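You operate a simulated robot arm through the tools that you are given. There is no shell and no other tool.

The job below is to be done with a simulated robot arm. You get a single attempt, and the scene is never put back.

## Task
Check the counter: zero it and jog the big board just past the sensor.
Fine: the mushroom stop is latched: pull it up and press reset once; press zero once; leave the start button alone; the count ends on 1, the board's end under 15 cm past the sensor.

It is judged by the outcome, as a careful person would: the job done as asked, and still so three seconds after it is handed in. It fails if anything else is knocked over, pushed out of place, dropped, spilled or broken.

## Robot
A 7-joint arm with a three-finger gripper, fixed in place. Base frame: the origin is at the foot of the arm, x ahead of it, y to its left, z up. Lengths are in m, angles in degrees, forces in N, time in s.
Its first joint turns from -166.0 to 166.0 degrees. Payload 2.69 kg.
The tool frame sits at the grasp point between the pads (the TCP): z along the fingers, y along the line on which they close. The tips reach 0.03 m beyond it. Largest opening 0.128 m; the body of the gripper starts 0.117 m behind the TCP.
Orientation is that of the tool frame in the base frame, as a unit quaternion [w, x, y, z]. With the fingers straight down and closing along the base's y, the tool's x points along the base's -x, its y along +y and its z along -z.

## Interface
- The arm moves only by the tool arm_command. Its argument "increments" is a list of rows, each a list of 3 entries, a list of its own where there are three numbers: the shift along the tool's x, y, z in units of 400 mm (1.0 is 400 mm), then the turn, a rotation vector about the tool's x, y, z in units of 120 degrees (1.0 is 120 degrees), then the gripper command, from -1 (fully open) to 1 (shut), values between in proportion. In form: [[[dx, dy, dz], [ax, ay, az], claw], ...]. A call has 1 to 20 rows; each row is the pose to reach, as a shift and turn from the pose commanded when the call began, along the tool's axes at that moment. A call with a number of a shift or a turn outside -1 to 1 is refused whole. Each row takes 0.2 s and may step no farther than 0.05 m and 8.6 degrees from the row before; otherwise, or with a gripper value out of range, the whole call is refused. A pose out of reach is approached as far as the arm can. The call stops where the force on the tool passes 90 N (or 10 N more than at its start, if that is more) or the arm is blocked; 0.2 s more then pass. The fingers move at their own pace and stop on an object; they squeeze with about 33 N. The grip force told is the motor's: it shows also when the fingers shut on nothing. Time passes only in rows, and 0.2 s behind the last, so rows that repeat a pose let the fingers close. It gives the time, the measured TCP pose, the force on the tool (base axes), the opening and the grip force at its end, in the units of the frame above (readings bear some noise), with the torque about the TCP (base axes, N m) and any sound that the robot's microphone picked up, and new pictures: "pictures" is both (left out), scene, wrist or none.
- Cameras (640 x 400 px; columns grow to the right, rows downward): "scene" is fixed at [0.3998, 0.6504, 1.0487]; the picture's right is [-0.86, -0.51, 0.00], its down [-0.14, 0.23, -0.96] and it looks along [0.49, -0.83, -0.27] (base axes); focal length 325 px, centre (320, 200). "wrist" rides on the gripper at [0.058, 0.054, -0.131] in the tool frame; the picture's right is [-0.68, 0.74, 0.00], its down [-0.62, -0.57, -0.55] and it looks along [-0.40, -0.37, 0.84] (tool axes); focal length 234 px, centre (320, 200). There is no depth. A picture from a camera that has moved, and an enlarged one, comes with that camera's place and axes in the base frame and with its lens.
- raise_lower(by): slides the trunk up (or, below 0, down) by that many m; the arm rides with it, the base frame stays. It gives what a move gives, with no picture.
- enlarge(camera, box): a new picture of the part [left, top, right, bottom] of that camera's present view, enlarged. It takes no simulated time.
- hand_in(): hands the job in; it is judged then, once.

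Nothing tells you positions but the pictures and the camera data. Unless the task says otherwise, let go and move clear before handing in.

The tools are called after "Emit:" as name(argument=value, ...) on one line, values as JSON. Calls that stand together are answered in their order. arm_command: Moves the arm, as the interface text tells. Its arguments: {"type":"object","properties":{"increments":{"type":"array","items":{"type":"array"}},"pictures":{"type":"string","enum":["both","scene","wrist","none"]}},"required":["increments"]} The other tools are called the same way: raise_lower (by) slides the trunk up or down; enlarge (camera, box) takes an enlarged picture of a part of a camera's view; hand_in () hands the job in.

At the start:

```text
clock: 0.0
position: [0.7777, -0.1502, 1.0231]
tcp_rot: [0.0, 0.0, 1.0, 0.0]
wrist_force: [0.0, 0.2, 0.3]
torque: [-0.01, 0.02, 0.0]
grip_width: 0.128
grip_force: 0.0
trunk travel left (down, up): [-0.025, 0.325]
```

scene: 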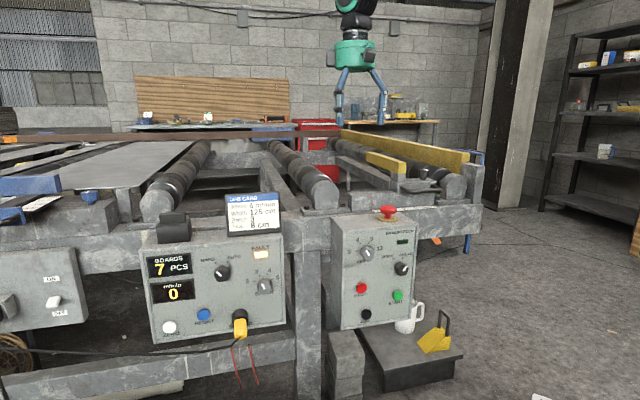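
wrist: 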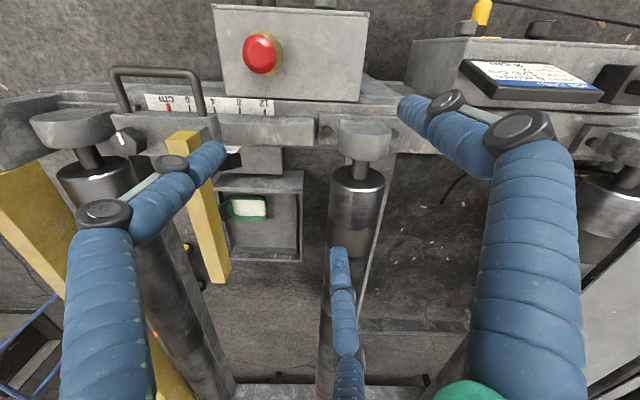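

I see a roller conveyor with two control boxes (a counter panel on the left, a drive panel on the right with a red mushroom stop on top). I'll look closer at the panels before moving anything.

Emit:
enlarge(camera="scene", box=[140, 190, 300, 350])

Emit:
enlarge(camera="scene", box=[320, 190, 440, 340])

Emit:
enlarge(camera="scene", box=[0, 120, 240, 240])

Emit:
enlarge(camera="scene", box=[240, 100, 500, 260])

Emit:
enlarge(camera="scene", box=[0, 240, 110, 350])

Emit:
enlarge(camera="wrist", box=[0, 0, 640, 400])

```text
2.50 times, centred on (220, 270) of scene
camera zoom: at [0.3998, 0.6504, 1.0487], right [-0.86, -0.51, 0.0], down [-0.14, 0.23, -0.96], along [0.49, -0.83, -0.27], focal length 812 px, centre (570, 25)
```

zoom: 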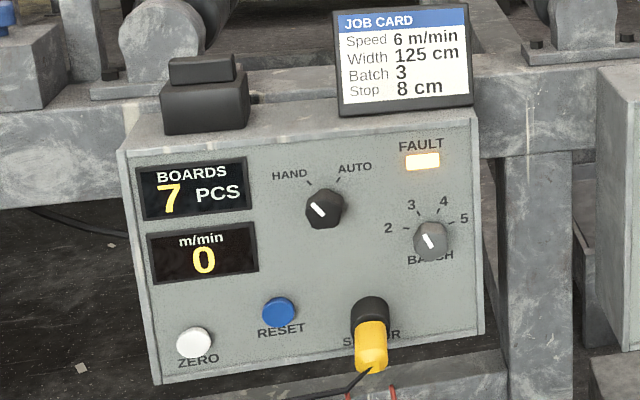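

```text
2.67 times, centred on (380, 265) of scene
camera zoom: at [0.3998, 0.6504, 1.0487], right [-0.86, -0.51, 0.0], down [-0.14, 0.23, -0.96], along [0.49, -0.83, -0.27], focal length 866 px, centre (160, 27)
```

zoom: 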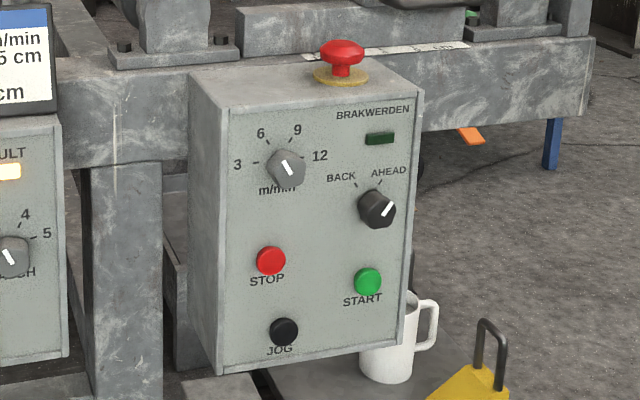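

```text
2.67 times, centred on (120, 180) of scene
camera zoom: at [0.3998, 0.6504, 1.0487], right [-0.86, -0.51, 0.0], down [-0.14, 0.23, -0.96], along [0.49, -0.83, -0.27], focal length 866 px, centre (853, 253)
```

zoom: 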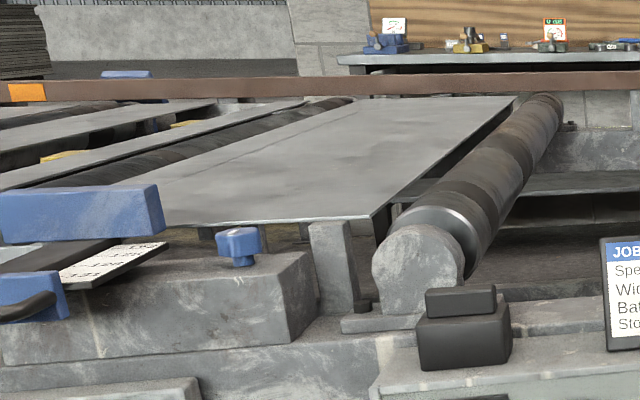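

```text
2.46 times, centred on (370, 180) of scene
camera zoom: at [0.3998, 0.6504, 1.0487], right [-0.86, -0.51, 0.0], down [-0.14, 0.23, -0.96], along [0.49, -0.83, -0.27], focal length 800 px, centre (197, 249)
```

zoom: 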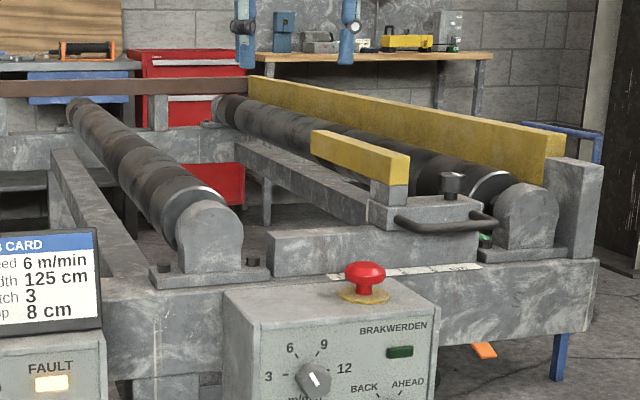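

```text
3.64 times, centred on (55, 295) of scene
camera zoom: at [0.3998, 0.6504, 1.0487], right [-0.86, -0.51, 0.0], down [-0.14, 0.23, -0.96], along [0.49, -0.83, -0.27], focal length 1181 px, centre (1284, -146)
```

zoom: 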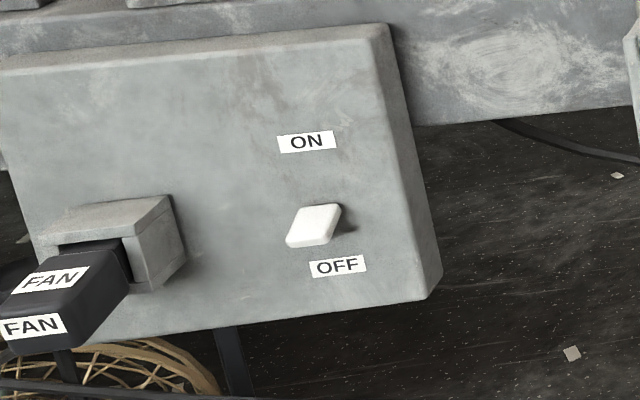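

```text
1.00 times, centred on (320, 200) of wrist (not enlarged: the box is as wide or as high as the picture)
camera zoom: at [0.7189, -0.0959, 1.1543], right [0.68, 0.74, 0.0], down [0.62, -0.57, 0.55], along [0.4, -0.37, -0.84], focal length 234 px, centre (320, 200)
```

zoom: 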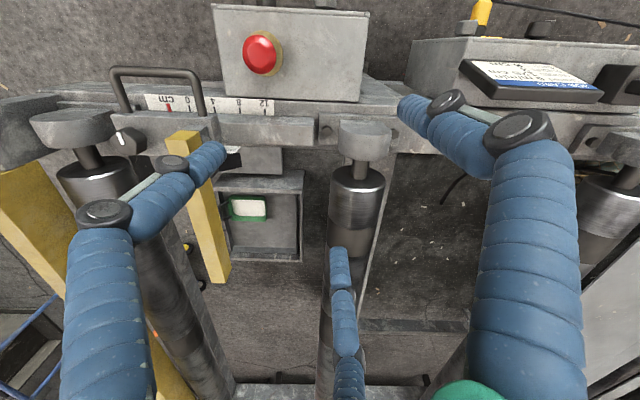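

The conveyor runs diagonally. The drive panel (mushroom stop near [0.67, -0.16, 0.78]) and the counter panel both face about [-0.7, 0.7]. I'll zoom in on more details before moving.

Emit:
enlarge(camera="wrist", box=[60, 0, 380, 200])

Emit:
enlarge(camera="wrist", box=[380, 0, 640, 160])

Emit:
enlarge(camera="scene", box=[330, 230, 420, 290])

Emit:
enlarge(camera="scene", box=[150, 210, 220, 250])

Emit:
enlarge(camera="scene", box=[0, 130, 100, 230])

Emit:
enlarge(camera="scene", box=[240, 120, 340, 180])

```text
2.00 times, centred on (220, 100) of wrist
camera zoom: at [0.7189, -0.0959, 1.1543], right [0.68, 0.74, 0.0], down [0.62, -0.57, 0.55], along [0.4, -0.37, -0.84], focal length 468 px, centre (520, 400)
```

zoom: 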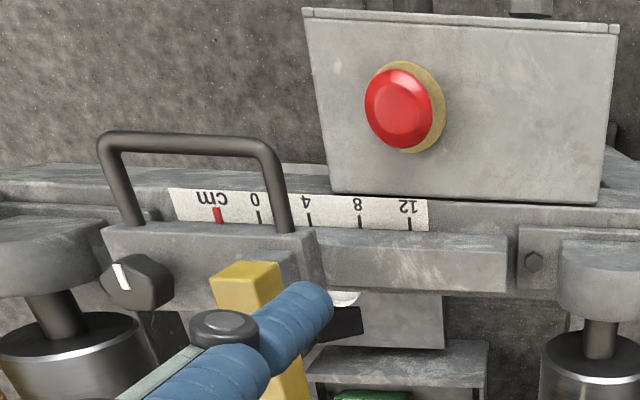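

```text
2.46 times, centred on (510, 80) of wrist
camera zoom: at [0.7189, -0.0959, 1.1543], right [0.68, 0.74, 0.0], down [0.62, -0.57, 0.55], along [0.4, -0.37, -0.84], focal length 576 px, centre (-148, 495)
```

zoom: 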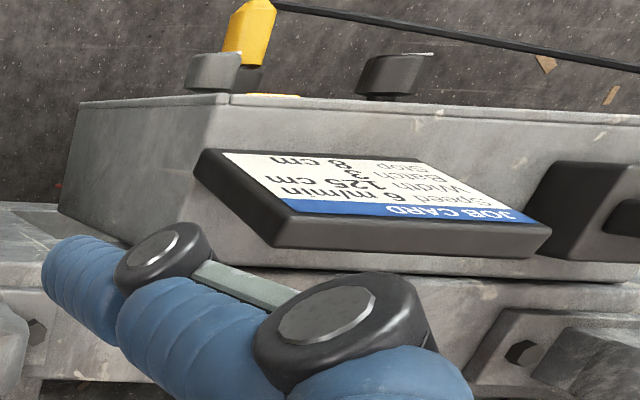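

```text
6.67 times, centred on (375, 260) of scene
camera zoom: at [0.3998, 0.6504, 1.0487], right [-0.86, -0.51, 0.0], down [-0.14, 0.23, -0.96], along [0.49, -0.83, -0.27], focal length 2166 px, centre (-47, -200)
```

zoom: 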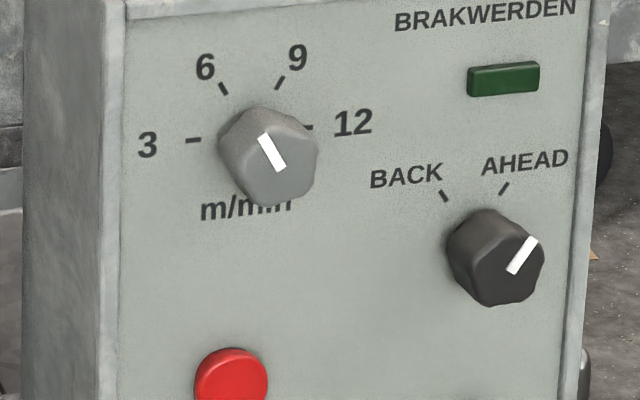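

```text
9.14 times, centred on (185, 230) of scene
camera zoom: at [0.3998, 0.6504, 1.0487], right [-0.86, -0.51, 0.0], down [-0.14, 0.23, -0.96], along [0.49, -0.83, -0.27], focal length 2970 px, centre (1554, -74)
```

zoom: 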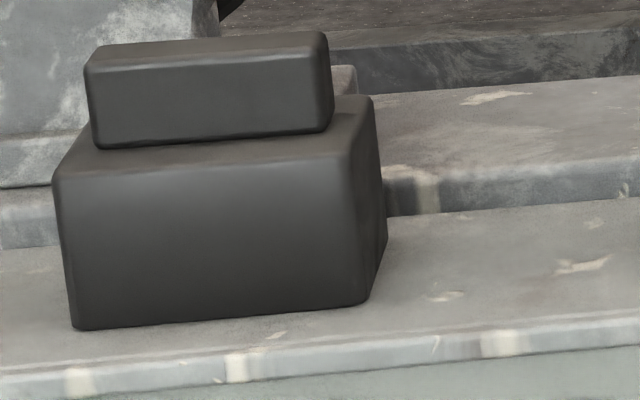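

```text
4.00 times, centred on (50, 180) of scene
camera zoom: at [0.3998, 0.6504, 1.0487], right [-0.86, -0.51, 0.0], down [-0.14, 0.23, -0.96], along [0.49, -0.83, -0.27], focal length 1300 px, centre (1400, 280)
```

zoom: 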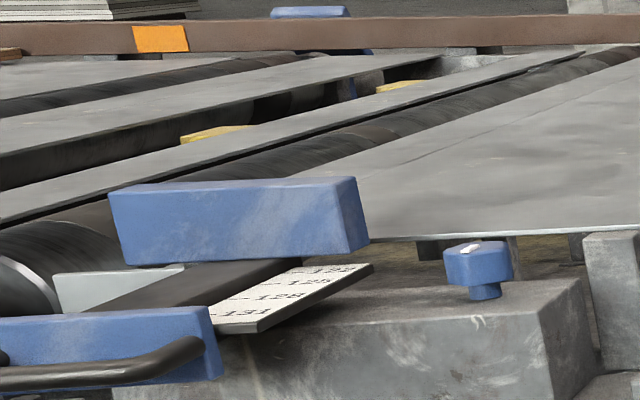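

```text
6.40 times, centred on (290, 150) of scene
camera zoom: at [0.3998, 0.6504, 1.0487], right [-0.86, -0.51, 0.0], down [-0.14, 0.23, -0.96], along [0.49, -0.83, -0.27], focal length 2079 px, centre (512, 520)
```

zoom: 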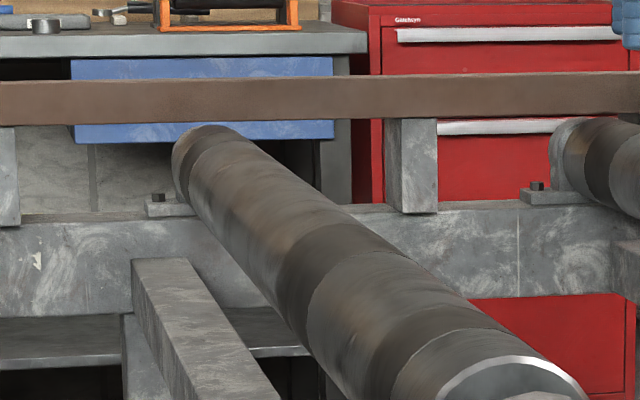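

The mushroom head triangulates to about [0.668, -0.158, 0.78], with the panel edges running at 45° in the base frame. I'll move above it, turn the tool 45° to line up with the conveyor, and take a new look.

Emit:
arm_command(increments=[[[0.045, -0.003, 0.03], [0, 0, 0.0625], -1], [[0.09, -0.006, 0.06], [0, 0, 0.125], -1], [[0.135, -0.009, 0.09], [0, 0, 0.1875], -1], [[0.18, -0.012, 0.12], [0, 0, 0.25], -1], [[0.225, -0.016, 0.15], [0, 0, 0.3125], -1], [[0.275, -0.02, 0.18], [0, 0, 0.375], -1]], pictures="both")

```text
clock: 1.4
position: [0.6679, -0.1585, 0.9505]
tcp_rot: [0.0, 0.383, 0.924, 0.0]
wrist_force: [0.7, 0.0, -0.1]
torque: [0.01, 0.03, -0.01]
grip_width: 0.1282
grip_force: 0.1
trunk travel left (down, up): [-0.025, 0.325]
camera wrist: at [0.6644, -0.0779, 1.0817], right [1.0, 0.04, 0.0], down [0.03, -0.84, 0.55], along [0.02, -0.55, -0.84], focal length 234 px, centre (320, 200)
```

scene: 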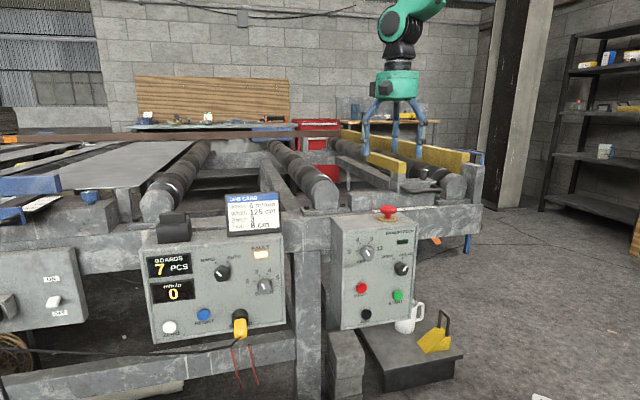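
wrist: 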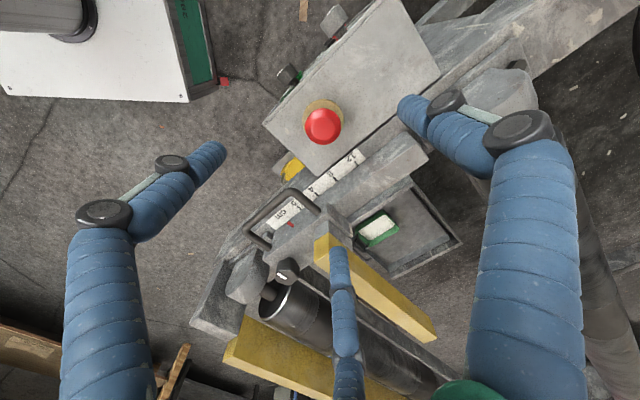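

The wrist view seems to show three finger-like parts. Before touching anything I'll close the gripper in free air, to see how the fingers really move.

Emit:
arm_command(increments=[[[0, 0, 0], [0, 0, 0], 1], [[0, 0, 0], [0, 0, 0], 1], [[0, 0, 0], [0, 0, 0], 1]], pictures="both")

Emit:
enlarge(camera="scene", box=[330, 40, 470, 240])

```text
clock: 2.2
position: [0.6681, -0.1577, 0.9506]
tcp_rot: [0.0, 0.383, 0.924, 0.0]
wrist_force: [0.4, 0.1, 0.2]
torque: [0.0, 0.0, 0.01]
grip_width: 0.0023
grip_force: 31.4
trunk travel left (down, up): [-0.025, 0.325]
camera wrist: at [0.6643, -0.078, 1.0818], right [1.0, 0.04, 0.0], down [0.04, -0.84, 0.55], along [0.02, -0.55, -0.84], focal length 234 px, centre (320, 200)
```

scene: 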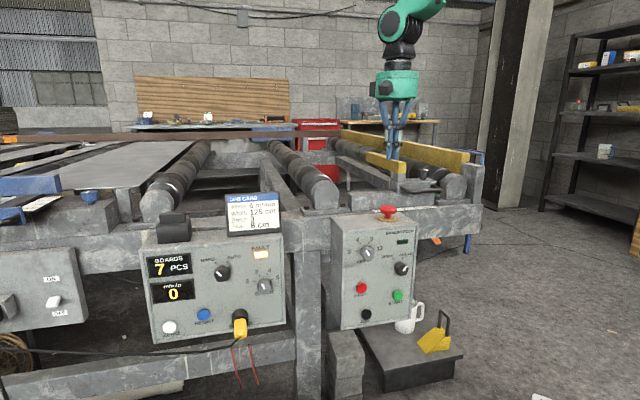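
wrist: 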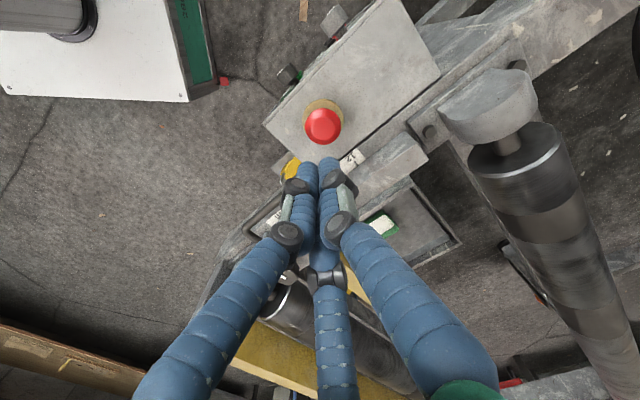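

```text
2.00 times, centred on (400, 140) of scene
camera zoom: at [0.3998, 0.6504, 1.0487], right [-0.86, -0.51, 0.0], down [-0.14, 0.23, -0.96], along [0.49, -0.83, -0.27], focal length 650 px, centre (160, 320)
```

zoom: 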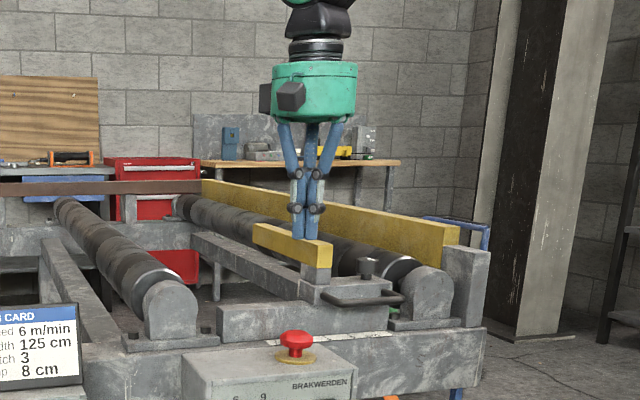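

The visual fingers close radially to a point at the TCP. The mushroom head is at about [0.669, -0.162], its centre near z=0.79 and the box top near 0.757. I'll open partway to 8 cm and descend to just above it to check centring.

Emit:
arm_command(increments=[[[0, 0, 0], [0, 0, 0], -0.25], [[-0.009, -0.005, 0.09], [0, 0, 0], -0.25], [[-0.009, -0.005, 0.18], [0, 0, 0], -0.25], [[-0.009, -0.005, 0.25], [0, 0, 0], -0.25]], pictures="both")

Emit:
enlarge(camera="scene", box=[340, 140, 440, 240])

Emit:
enlarge(camera="wrist", box=[220, 40, 460, 190])

```text
clock: 3.2
position: [0.6696, -0.1629, 0.8496]
tcp_rot: [0.0, 0.383, 0.924, 0.0]
wrist_force: [0.5, 0.1, -0.2]
torque: [0.02, 0.01, -0.01]
grip_width: 0.08
grip_force: 0.0
trunk travel left (down, up): [-0.025, 0.325]
camera wrist: at [0.666, -0.0826, 0.9814], right [1.0, 0.04, 0.0], down [0.04, -0.84, 0.55], along [0.02, -0.55, -0.84], focal length 234 px, centre (320, 200)
```

scene: 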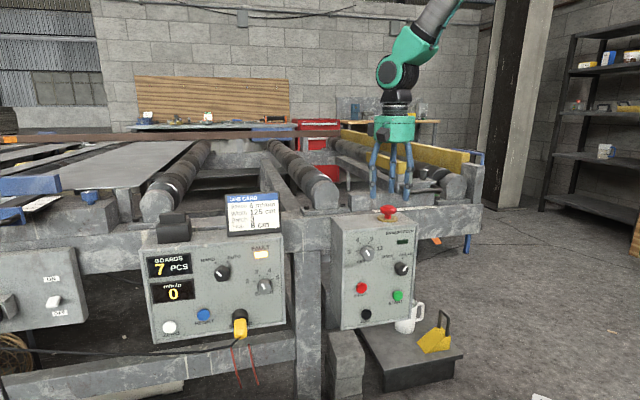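
wrist: 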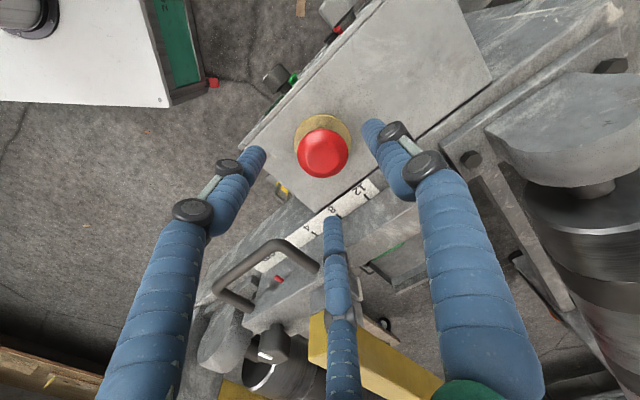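

```text
4.00 times, centred on (390, 190) of scene
camera zoom: at [0.3998, 0.6504, 1.0487], right [-0.86, -0.51, 0.0], down [-0.14, 0.23, -0.96], along [0.49, -0.83, -0.27], focal length 1300 px, centre (40, 240)
```

zoom: 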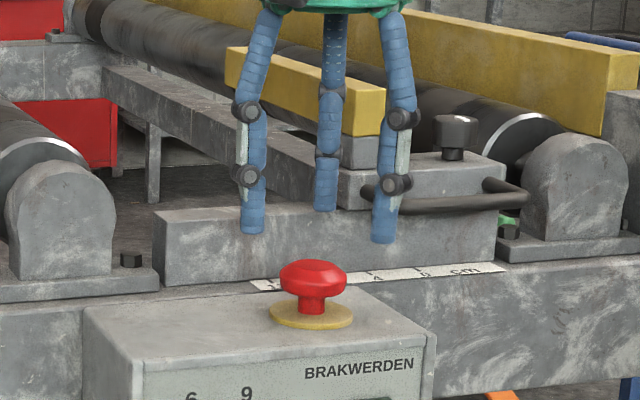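

```text
2.67 times, centred on (340, 115) of wrist
camera zoom: at [0.666, -0.0826, 0.9814], right [1.0, 0.04, 0.0], down [0.04, -0.84, 0.55], along [0.02, -0.55, -0.84], focal length 624 px, centre (267, 427)
```

zoom: 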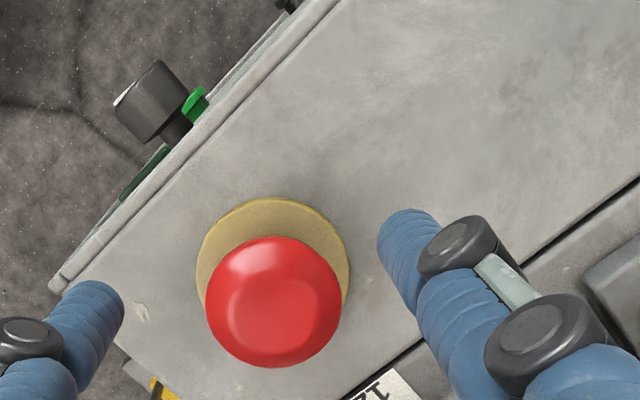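

The head centre is at about [0.670, -0.159, 0.787] and is 44 mm across, and the fingers straddle it. I'll descend so the tips are about 1 cm above the box top, then look before closing.

Emit:
arm_command(increments=[[[0.0055, 0.007, 0.05], [0, 0, 0], -0.25], [[0.0055, 0.007, 0.1], [0, 0, 0], -0.25], [[0.0055, 0.007, 0.129], [0, 0, 0], -0.25]], pictures="both")

Emit:
enlarge(camera="scene", box=[340, 160, 440, 240])

```text
clock: 4.0
position: [0.669, -0.1593, 0.7992]
tcp_rot: [0.0, 0.383, 0.924, 0.001]
wrist_force: [-0.4, 0.7, 0.3]
torque: [-0.01, 0.0, -0.01]
grip_width: 0.0802
grip_force: 0.1
trunk travel left (down, up): [-0.025, 0.325]
camera wrist: at [0.6652, -0.0788, 0.9301], right [1.0, 0.04, 0.0], down [0.04, -0.84, 0.55], along [0.02, -0.55, -0.84], focal length 234 px, centre (320, 200)
```

scene: 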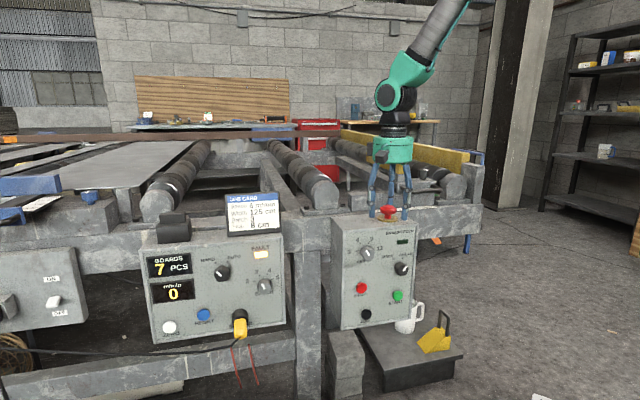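
wrist: 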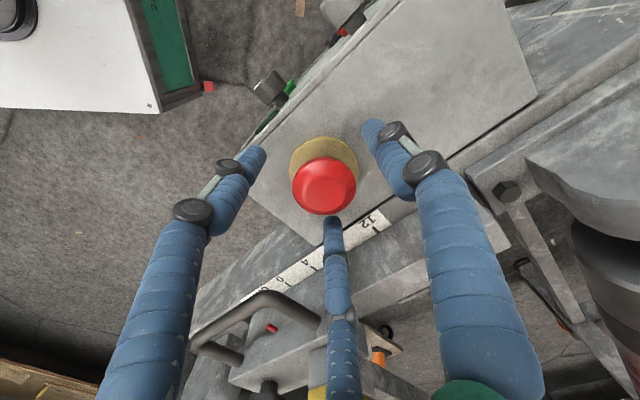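

```text
5.00 times, centred on (390, 200) of scene
camera zoom: at [0.3998, 0.6504, 1.0487], right [-0.86, -0.51, 0.0], down [-0.14, 0.23, -0.96], along [0.49, -0.83, -0.27], focal length 1624 px, centre (-30, 200)
```

zoom: 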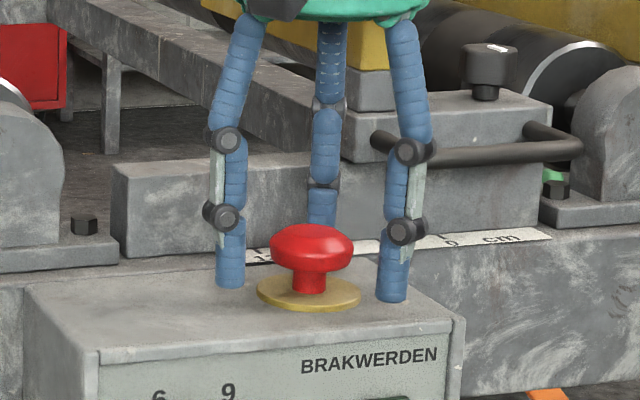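

The fingers straddle the head and clear the box top. Next I'll close on the head.

Emit:
arm_command(increments=[[[0, 0, 0], [0, 0, 0], 1], [[0, 0, 0], [0, 0, 0], 1], [[0, 0, 0], [0, 0, 0], 1]], pictures="both")

Emit:
enlarge(camera="scene", box=[340, 160, 440, 240])

```text
clock: 4.8
position: [0.6725, -0.1614, 0.7996]
tcp_rot: [0.002, 0.383, 0.924, 0.001]
wrist_force: [19.4, -50.0, -2.1]
torque: [-1.03, -0.79, -0.01]
grip_width: 0.0444
grip_force: 45.1
trunk travel left (down, up): [-0.025, 0.325]
camera wrist: at [0.6677, -0.0819, 0.9315], right [1.0, 0.04, 0.01], down [0.03, -0.83, 0.55], along [0.03, -0.55, -0.84], focal length 234 px, centre (320, 200)
```

scene: 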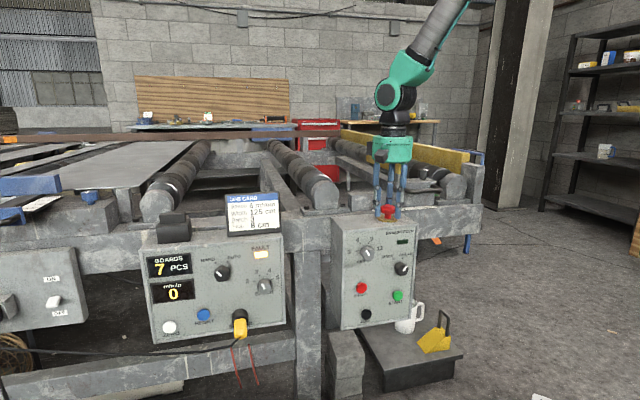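
wrist: 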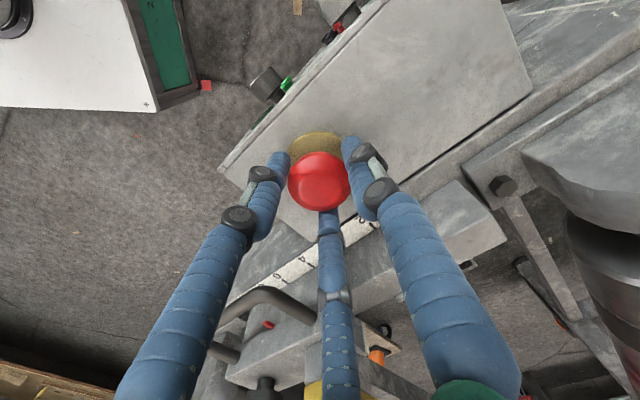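

```text
5.00 times, centred on (390, 200) of scene
camera zoom: at [0.3998, 0.6504, 1.0487], right [-0.86, -0.51, 0.0], down [-0.14, 0.23, -0.96], along [0.49, -0.83, -0.27], focal length 1624 px, centre (-30, 200)
```

zoom: 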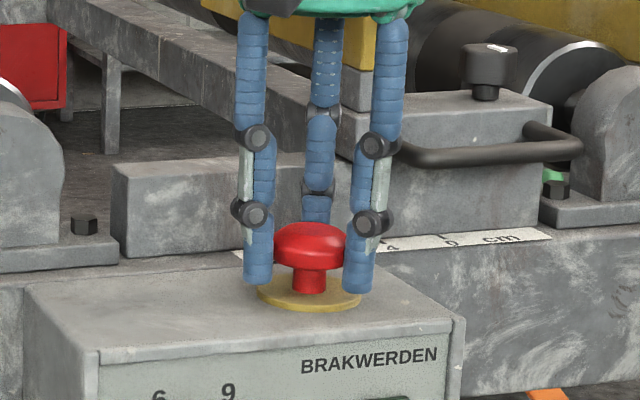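

I have the head gripped, but there is a side force of about 50 N because the tool sits about 4 mm off the mushroom's axis. I'll ease the commanded pose over to relieve it before pulling up.

Emit:
arm_command(increments=[[[-0.005, 0, 0], [0, 0, 0], 1], [[-0.01, 0, 0], [0, 0, 0], 1], [[-0.01, 0, 0], [0, 0, 0], 1]], pictures="none")

```text
clock: 5.6
position: [0.6732, -0.1617, 0.7992]
tcp_rot: [0.0, 0.382, 0.924, 0.0]
wrist_force: [14.3, -26.1, 8.7]
torque: [-0.24, -0.03, 0.11]
grip_width: 0.044
grip_force: 44.4
trunk travel left (down, up): [-0.025, 0.325]
```

Emit:
arm_command(increments=[[[-0.005, 0, 0], [0, 0, 0], 1], [[-0.011, -0.003, 0], [0, 0, 0], 1], [[-0.011, -0.003, 0], [0, 0, 0], 1]], pictures="none")

```text
clock: 6.4
position: [0.6725, -0.1629, 0.7987]
tcp_rot: [-0.002, 0.382, 0.924, 0.0]
wrist_force: [-5.6, 39.6, 17.5]
torque: [1.1, 0.02, -0.68]
grip_width: 0.0439
grip_force: 45.4
trunk travel left (down, up): [-0.025, 0.325]
```

Emit:
arm_command(increments=[[[0.003, 0.002, 0], [0, 0, 0], 1], [[0.0055, 0.003, 0], [0, 0, 0], 1], [[0.0055, 0.003, 0], [0, 0, 0], 1]], pictures="none")

```text
clock: 7.2
position: [0.673, -0.162, 0.7996]
tcp_rot: [0.0, 0.383, 0.924, -0.001]
wrist_force: [-10.1, 26.4, 4.8]
torque: [0.23, 0.2, -0.32]
grip_width: 0.0439
grip_force: 45.4
trunk travel left (down, up): [-0.025, 0.325]
```

The side load is down to about 27 N. I'll pull up slowly now.

Emit:
arm_command(increments=[[[0.003, 0.001, -0.01], [0, 0, 0], 1], [[0.003, 0.001, -0.02], [0, 0, 0], 1], [[0.003, 0.001, -0.03], [0, 0, 0], 1], [[0.003, 0.001, -0.04], [0, 0, 0], 1]], pictures="both")

Emit:
enlarge(camera="scene", box=[340, 160, 440, 240])

```text
clock: 8.2
position: [0.6734, -0.1617, 0.8113]
tcp_rot: [-0.003, 0.383, 0.924, 0.0]
wrist_force: [0.9, -4.9, -35.4]
torque: [-0.06, -0.18, 0.01]
grip_width: 0.0443
grip_force: 44.4
trunk travel left (down, up): [-0.025, 0.325]
camera wrist: at [0.6692, -0.0824, 0.9434], right [1.0, 0.04, 0.0], down [0.04, -0.84, 0.55], along [0.02, -0.55, -0.84], focal length 234 px, centre (320, 200)
```

scene: 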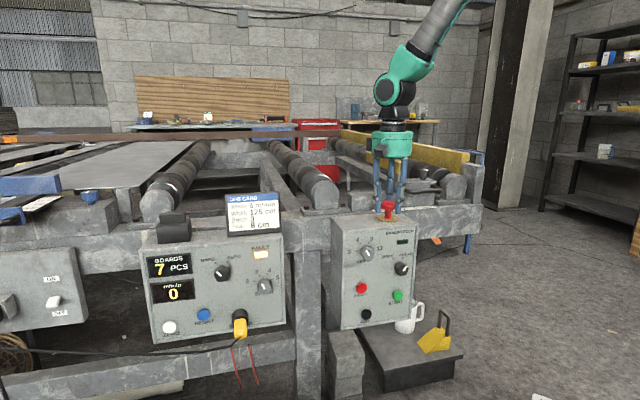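
wrist: 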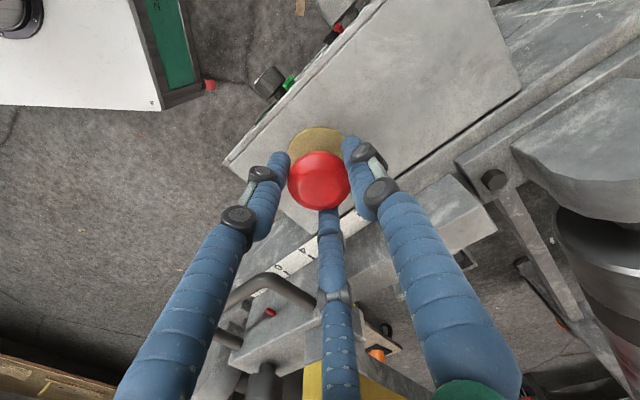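

```text
5.00 times, centred on (390, 200) of scene
camera zoom: at [0.3998, 0.6504, 1.0487], right [-0.86, -0.51, 0.0], down [-0.14, 0.23, -0.96], along [0.49, -0.83, -0.27], focal length 1624 px, centre (-30, 200)
```

zoom: 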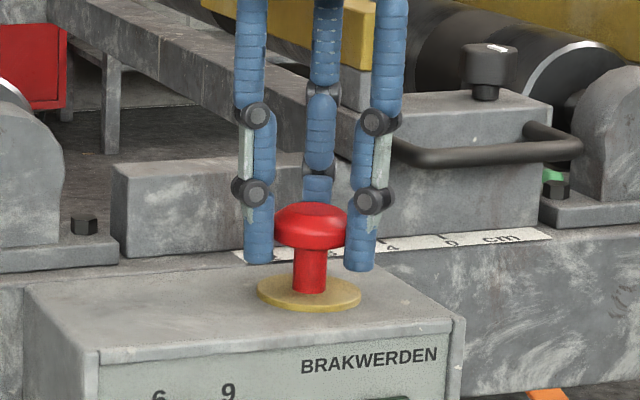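

The mushroom head has come up about 12 mm to its upper stop (35 N downward). I'll release and check that it stays up.

Emit:
arm_command(increments=[[[0, 0, 0.005], [0, 0, 0], 1], [[0, 0, 0.005], [0, 0, 0], -0.25], [[0, 0, 0.005], [0, 0, 0], -0.25], [[0, 0, -0.03], [0, 0, 0], -0.25], [[0, 0, -0.13], [0, 0, 0], -0.25]], pictures="both")

Emit:
enlarge(camera="scene", box=[340, 160, 440, 240])

Emit:
enlarge(camera="scene", box=[140, 190, 300, 350])

```text
clock: 9.4
position: [0.6722, -0.1622, 0.8676]
tcp_rot: [-0.001, 0.382, 0.924, -0.001]
wrist_force: [0.2, -1.2, -0.1]
torque: [0.01, 0.05, 0.01]
grip_width: 0.0803
grip_force: 0.0
trunk travel left (down, up): [-0.025, 0.325]
camera wrist: at [0.6693, -0.0825, 0.998], right [1.0, 0.04, 0.0], down [0.04, -0.84, 0.55], along [0.02, -0.55, -0.84], focal length 234 px, centre (320, 200)
```

scene: 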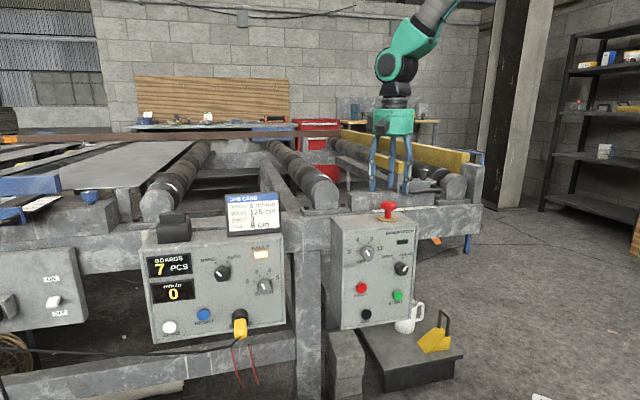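
wrist: 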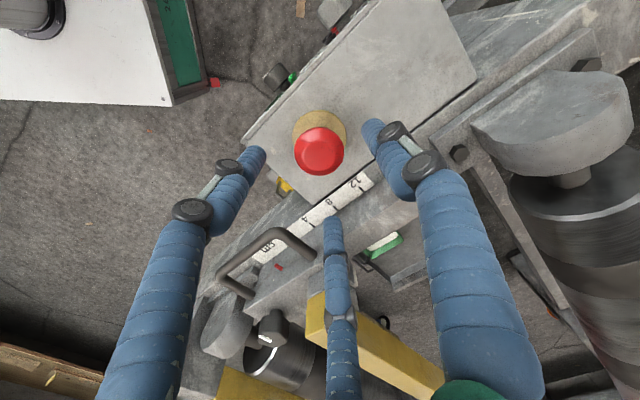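

```text
5.00 times, centred on (390, 200) of scene
camera zoom: at [0.3998, 0.6504, 1.0487], right [-0.86, -0.51, 0.0], down [-0.14, 0.23, -0.96], along [0.49, -0.83, -0.27], focal length 1624 px, centre (-30, 200)
```

zoom: 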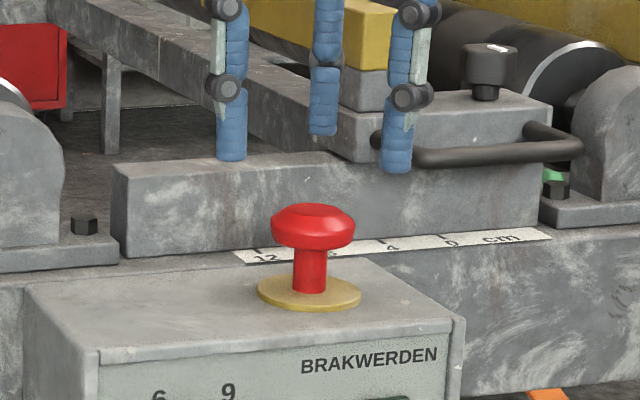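

```text
2.50 times, centred on (220, 270) of scene
camera zoom: at [0.3998, 0.6504, 1.0487], right [-0.86, -0.51, 0.0], down [-0.14, 0.23, -0.96], along [0.49, -0.83, -0.27], focal length 812 px, centre (570, 25)
```

zoom: 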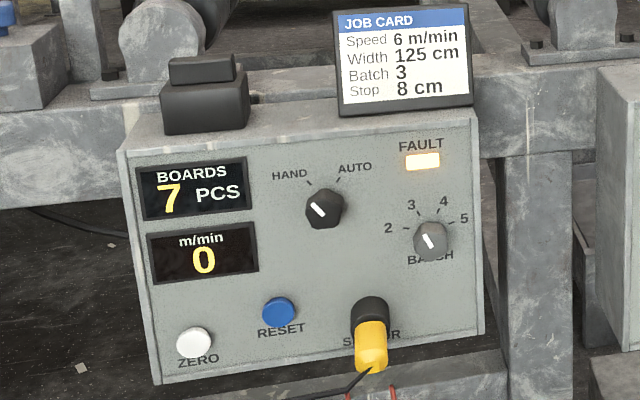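

The stop is released and stays up, and the FAULT lamp waits for RESET. Next I'll back away in front of the boxes, close the fingers, and swing over to the counter panel (RESET near [0.98, 0.21, 0.58]).

Emit:
arm_command(increments=[[[0, 0, -0.1], [0, 0, 0], -0.25], [[0, 0, -0.2], [0, 0, 0], 0.5], [[0.11, 0, -0.2], [0, 0, 0], 1], [[0.22, 0, -0.2], [0, 0, 0], 1], [[0.33, 0, -0.2], [0, 0, 0], 1], [[0.41, 0.08, -0.2], [0, 0, -0.03], 1], [[0.49, 0.16, -0.2], [0, 0, -0.06], 1], [[0.57, 0.24, -0.2], [0, 0, -0.09], 1], [[0.6, 0.35, -0.2], [0, 0, -0.12], 1], [[0.6, 0.47, -0.2], [0, 0, -0.155], 1], [[0.6, 0.59, -0.2], [0, 0, -0.19], 1], [[0.6, 0.71, -0.2], [0, 0, -0.22], 1], [[0.6, 0.83, -0.2], [0, 0, -0.25], 1]], pictures="both")

```text
clock: 12.2
position: [0.7381, 0.2418, 0.9482]
tcp_rot: [0.0, 0.13, 0.991, 0.0]
wrist_force: [-0.3, -1.3, 0.6]
torque: [0.05, -0.06, 0.0]
grip_width: 0.0022
grip_force: 31.0
trunk travel left (down, up): [-0.025, 0.325]
camera wrist: at [0.6963, 0.31, 1.0795], right [0.84, 0.54, 0.0], down [0.45, -0.7, 0.55], along [0.29, -0.46, -0.84], focal length 234 px, centre (320, 200)
```

scene: 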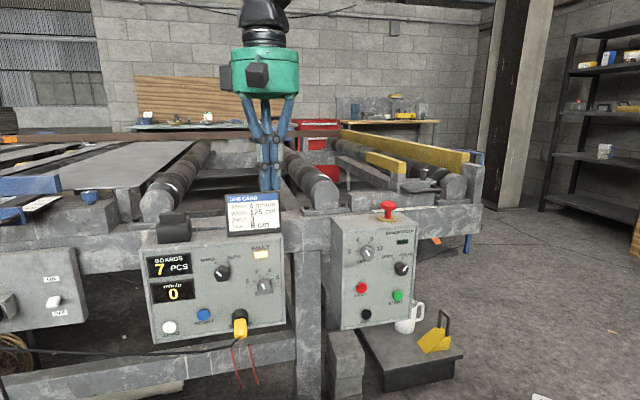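
wrist: 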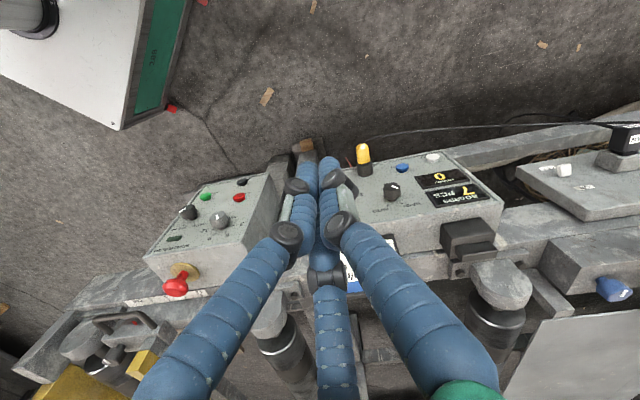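

Triangulating gives RESET ≈ [0.978, 0.216, 0.583], ZERO ≈ [1.031, 0.268, 0.565] and JOG ≈ [0.679, -0.068, 0.512]. I'll zoom in on the wrist view to look for the sensor.

Emit:
enlarge(camera="wrist", box=[340, 120, 640, 310])

Emit:
enlarge(camera="wrist", box=[20, 150, 300, 400])

Emit:
enlarge(camera="wrist", box=[440, 240, 640, 400])

Emit:
enlarge(camera="scene", box=[180, 110, 340, 210])

```text
2.11 times, centred on (490, 215) of wrist
camera zoom: at [0.6963, 0.31, 1.0795], right [0.84, 0.54, 0.0], down [0.45, -0.7, 0.55], along [0.29, -0.46, -0.84], focal length 493 px, centre (-38, 168)
```

zoom: 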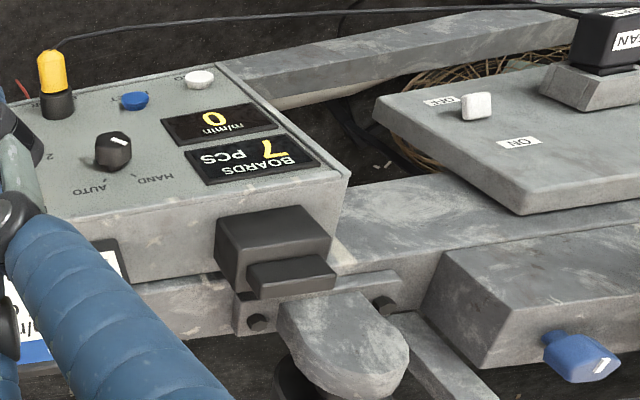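

```text
1.60 times, centred on (160, 275) of wrist
camera zoom: at [0.6963, 0.31, 1.0795], right [0.84, 0.54, 0.0], down [0.45, -0.7, 0.55], along [0.29, -0.46, -0.84], focal length 375 px, centre (576, 80)
```

zoom: 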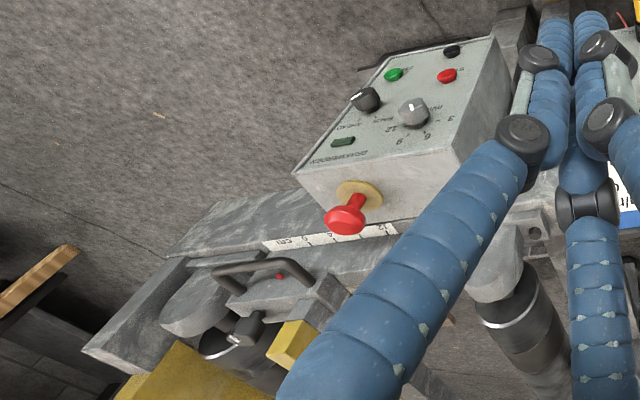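

```text
2.50 times, centred on (540, 320) of wrist
camera zoom: at [0.6963, 0.31, 1.0795], right [0.84, 0.54, 0.0], down [0.45, -0.7, 0.55], along [0.29, -0.46, -0.84], focal length 585 px, centre (-230, -100)
```

zoom: 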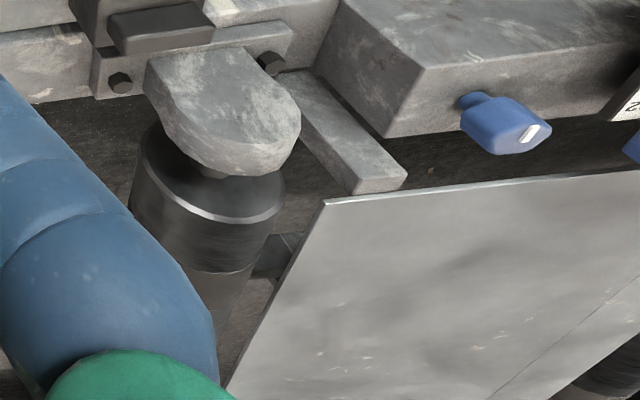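

```text
4.00 times, centred on (260, 160) of scene
camera zoom: at [0.3998, 0.6504, 1.0487], right [-0.86, -0.51, 0.0], down [-0.14, 0.23, -0.96], along [0.49, -0.83, -0.27], focal length 1300 px, centre (560, 360)
```

zoom: 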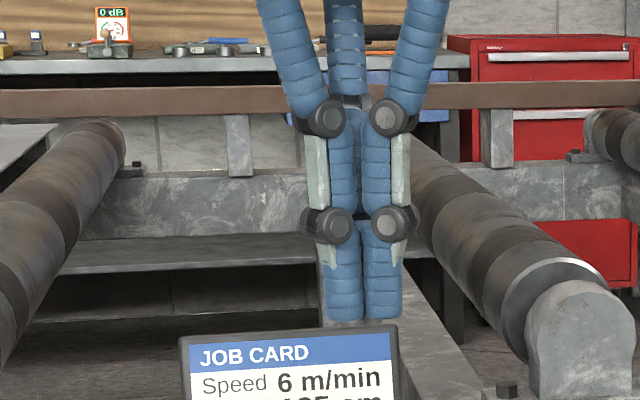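

The black unit on top of the counter box ([1.055, 0.21, 0.81]) looks like the sensor head. The big board's leading end is about 9 cm upstream of it. Next I'll tilt the tool toward the counter panel and stop in front of it to check the view.

Emit:
arm_command(increments=[[[-0.029, 0.0266, 0.0775], [0, -0.0625, 0], 1], [[-0.058, 0.053, 0.155], [0, -0.125, 0], 1], [[-0.0874, 0.08, 0.2325], [0, -0.1875, 0], 1], [[-0.1165, 0.106, 0.31], [0, -0.25, 0], 1], [[-0.1456, 0.133, 0.3875], [0, -0.3125, 0], 1], [[-0.175, 0.16, 0.465], [0, -0.375, 0], 1], [[-0.204, 0.186, 0.5425], [0, -0.4375, 0], 1], [[-0.233, 0.2125, 0.62], [0, -0.5, 0], 1]], pictures="both")

```text
clock: 14.0
position: [0.8508, 0.3004, 0.7007]
tcp_rot: [0.498, 0.113, 0.858, -0.064]
wrist_force: [0.6, 0.4, 1.8]
torque: [0.05, 0.17, -0.03]
grip_width: 0.0019
grip_force: 32.0
trunk travel left (down, up): [-0.025, 0.325]
camera wrist: at [0.7268, 0.39, 0.7159], right [0.51, 0.62, 0.59], down [-0.31, -0.5, 0.81], along [0.8, -0.6, -0.07], focal length 234 px, centre (320, 200)
```

scene: 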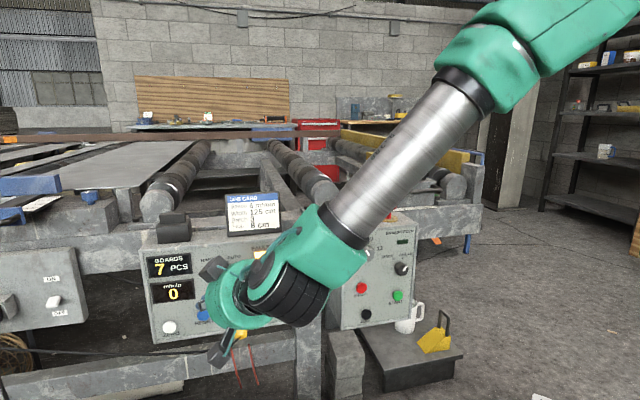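
wrist: 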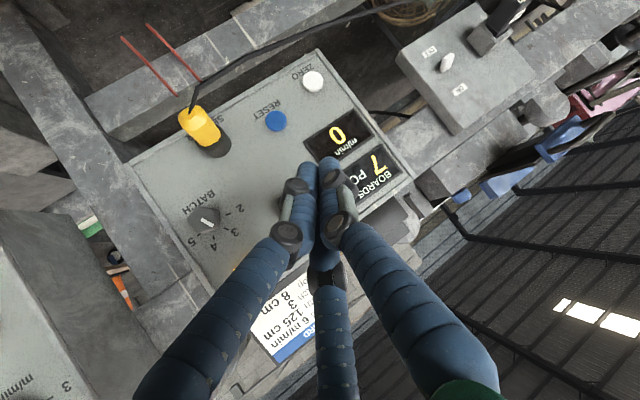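

The panel is clearly in view, with RESET at about [0.979, 0.217, 0.577]. I'll bring the closed fingertips to about 5 cm in front of the RESET button and check alignment.

Emit:
arm_command(increments=[[[0.035, -0.014, 0.075], [0, 0, 0], 1], [[0.07, -0.028, 0.15], [0, 0, 0], 1], [[0.105, -0.042, 0.226], [0, 0, 0], 1], [[0.14, -0.056, 0.301], [0, 0, 0], 1]], pictures="both")

Emit:
enlarge(camera="wrist", box=[220, 80, 420, 230])

Emit:
enlarge(camera="scene", box=[140, 230, 290, 350])

```text
clock: 15.0
position: [0.9167, 0.2594, 0.5929]
tcp_rot: [0.496, 0.113, 0.858, -0.065]
wrist_force: [-0.6, 0.4, 0.6]
torque: [0.06, 0.09, -0.02]
grip_width: 0.0024
grip_force: 31.7
trunk travel left (down, up): [-0.025, 0.325]
camera wrist: at [0.7937, 0.3495, 0.6068], right [0.52, 0.62, 0.59], down [-0.31, -0.5, 0.81], along [0.8, -0.6, -0.07], focal length 234 px, centre (320, 200)
```

scene: 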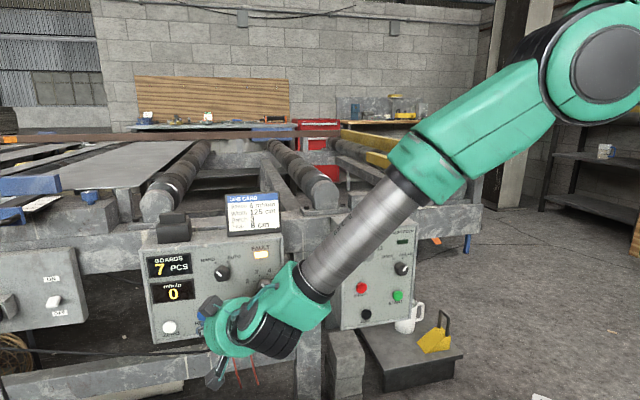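
wrist: 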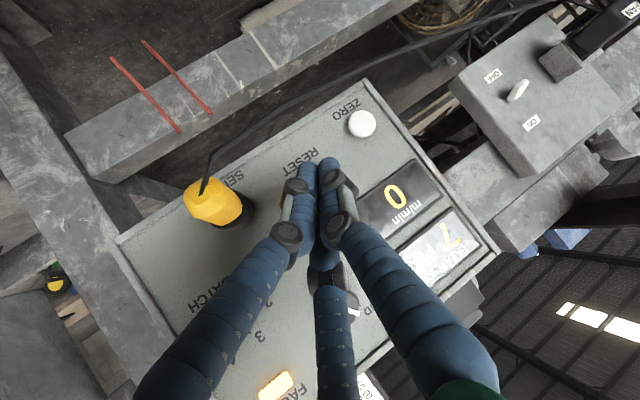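

```text
2.67 times, centred on (320, 155) of wrist
camera zoom: at [0.7937, 0.3495, 0.6068], right [0.52, 0.62, 0.59], down [-0.31, -0.5, 0.81], along [0.8, -0.6, -0.07], focal length 624 px, centre (320, 320)
```

zoom: 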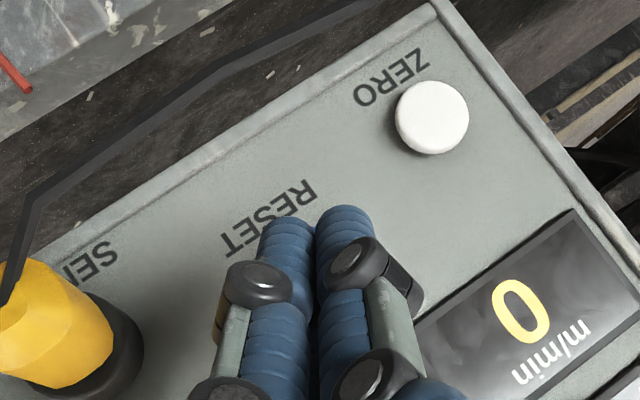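

```text
3.33 times, centred on (215, 290) of scene
camera zoom: at [0.3998, 0.6504, 1.0487], right [-0.86, -0.51, 0.0], down [-0.14, 0.23, -0.96], along [0.49, -0.83, -0.27], focal length 1083 px, centre (670, -100)
```

zoom: 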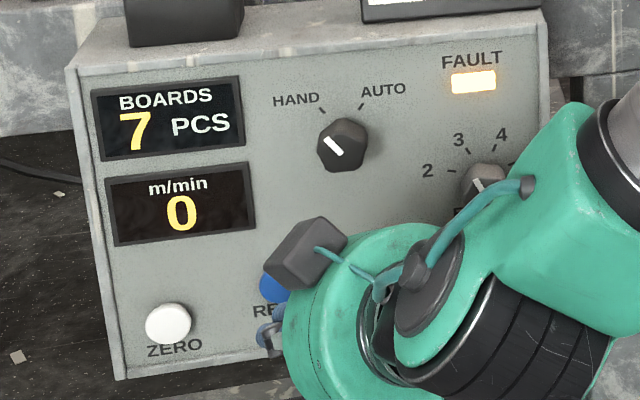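

The tip is lined up within a few mm of RESET. I'll adjust by 3–4 mm and approach to just short of contact.

Emit:
arm_command(increments=[[[-0.019, -0.023, 0.0434], [0, 0, 0], 1], [[-0.0385, -0.0461, 0.0868], [0, 0, 0], 1]], pictures="both")

Emit:
enlarge(camera="wrist", box=[220, 80, 420, 230])

Emit:
enlarge(camera="scene", box=[180, 280, 240, 350])

```text
clock: 15.6
position: [0.9503, 0.2324, 0.5874]
tcp_rot: [0.495, 0.113, 0.859, -0.065]
wrist_force: [0.4, -0.3, -0.3]
torque: [-0.01, -0.02, 0.0]
grip_width: 0.0022
grip_force: 31.1
trunk travel left (down, up): [-0.025, 0.325]
camera wrist: at [0.8261, 0.3214, 0.6019], right [0.52, 0.62, 0.59], down [-0.31, -0.5, 0.81], along [0.8, -0.6, -0.07], focal length 234 px, centre (320, 200)
```

scene: 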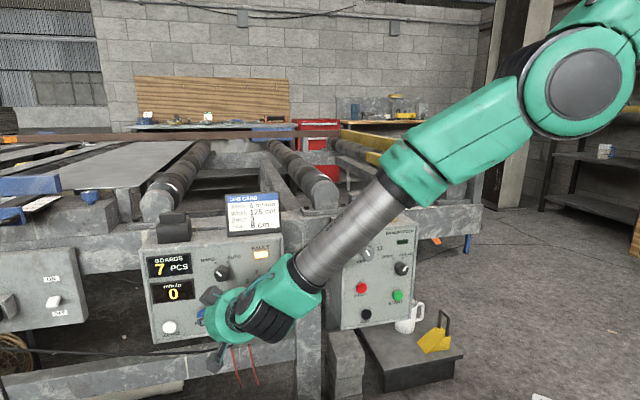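
wrist: 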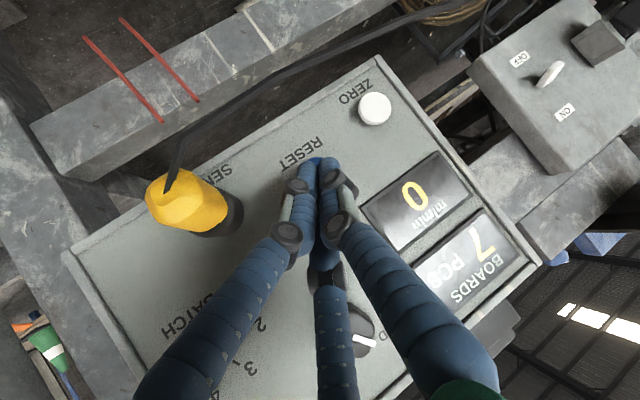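

```text
2.67 times, centred on (320, 155) of wrist
camera zoom: at [0.8261, 0.3214, 0.6019], right [0.52, 0.62, 0.59], down [-0.31, -0.5, 0.81], along [0.8, -0.6, -0.07], focal length 624 px, centre (320, 320)
```

zoom: 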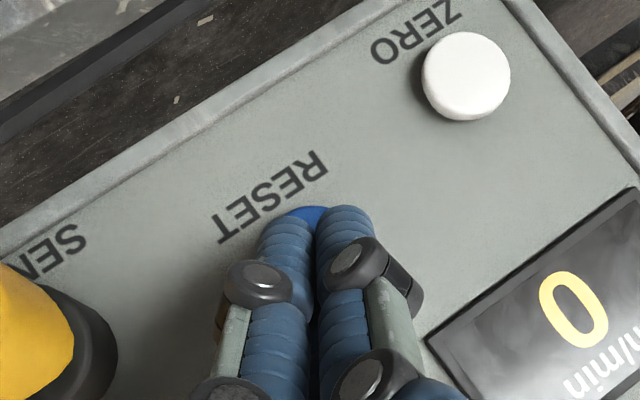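

```text
5.71 times, centred on (210, 315) of scene
camera zoom: at [0.3998, 0.6504, 1.0487], right [-0.86, -0.51, 0.0], down [-0.14, 0.23, -0.96], along [0.49, -0.83, -0.27], focal length 1856 px, centre (949, -457)
```

zoom: 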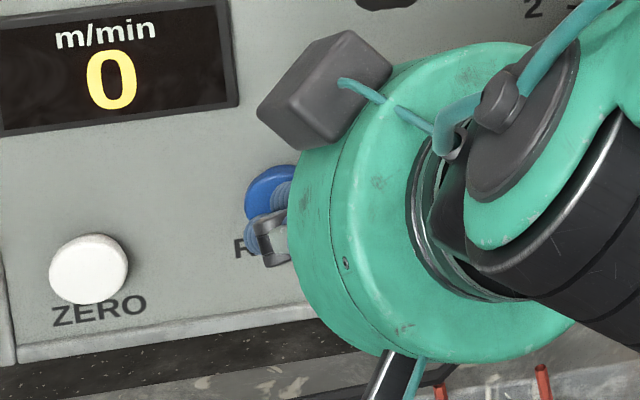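

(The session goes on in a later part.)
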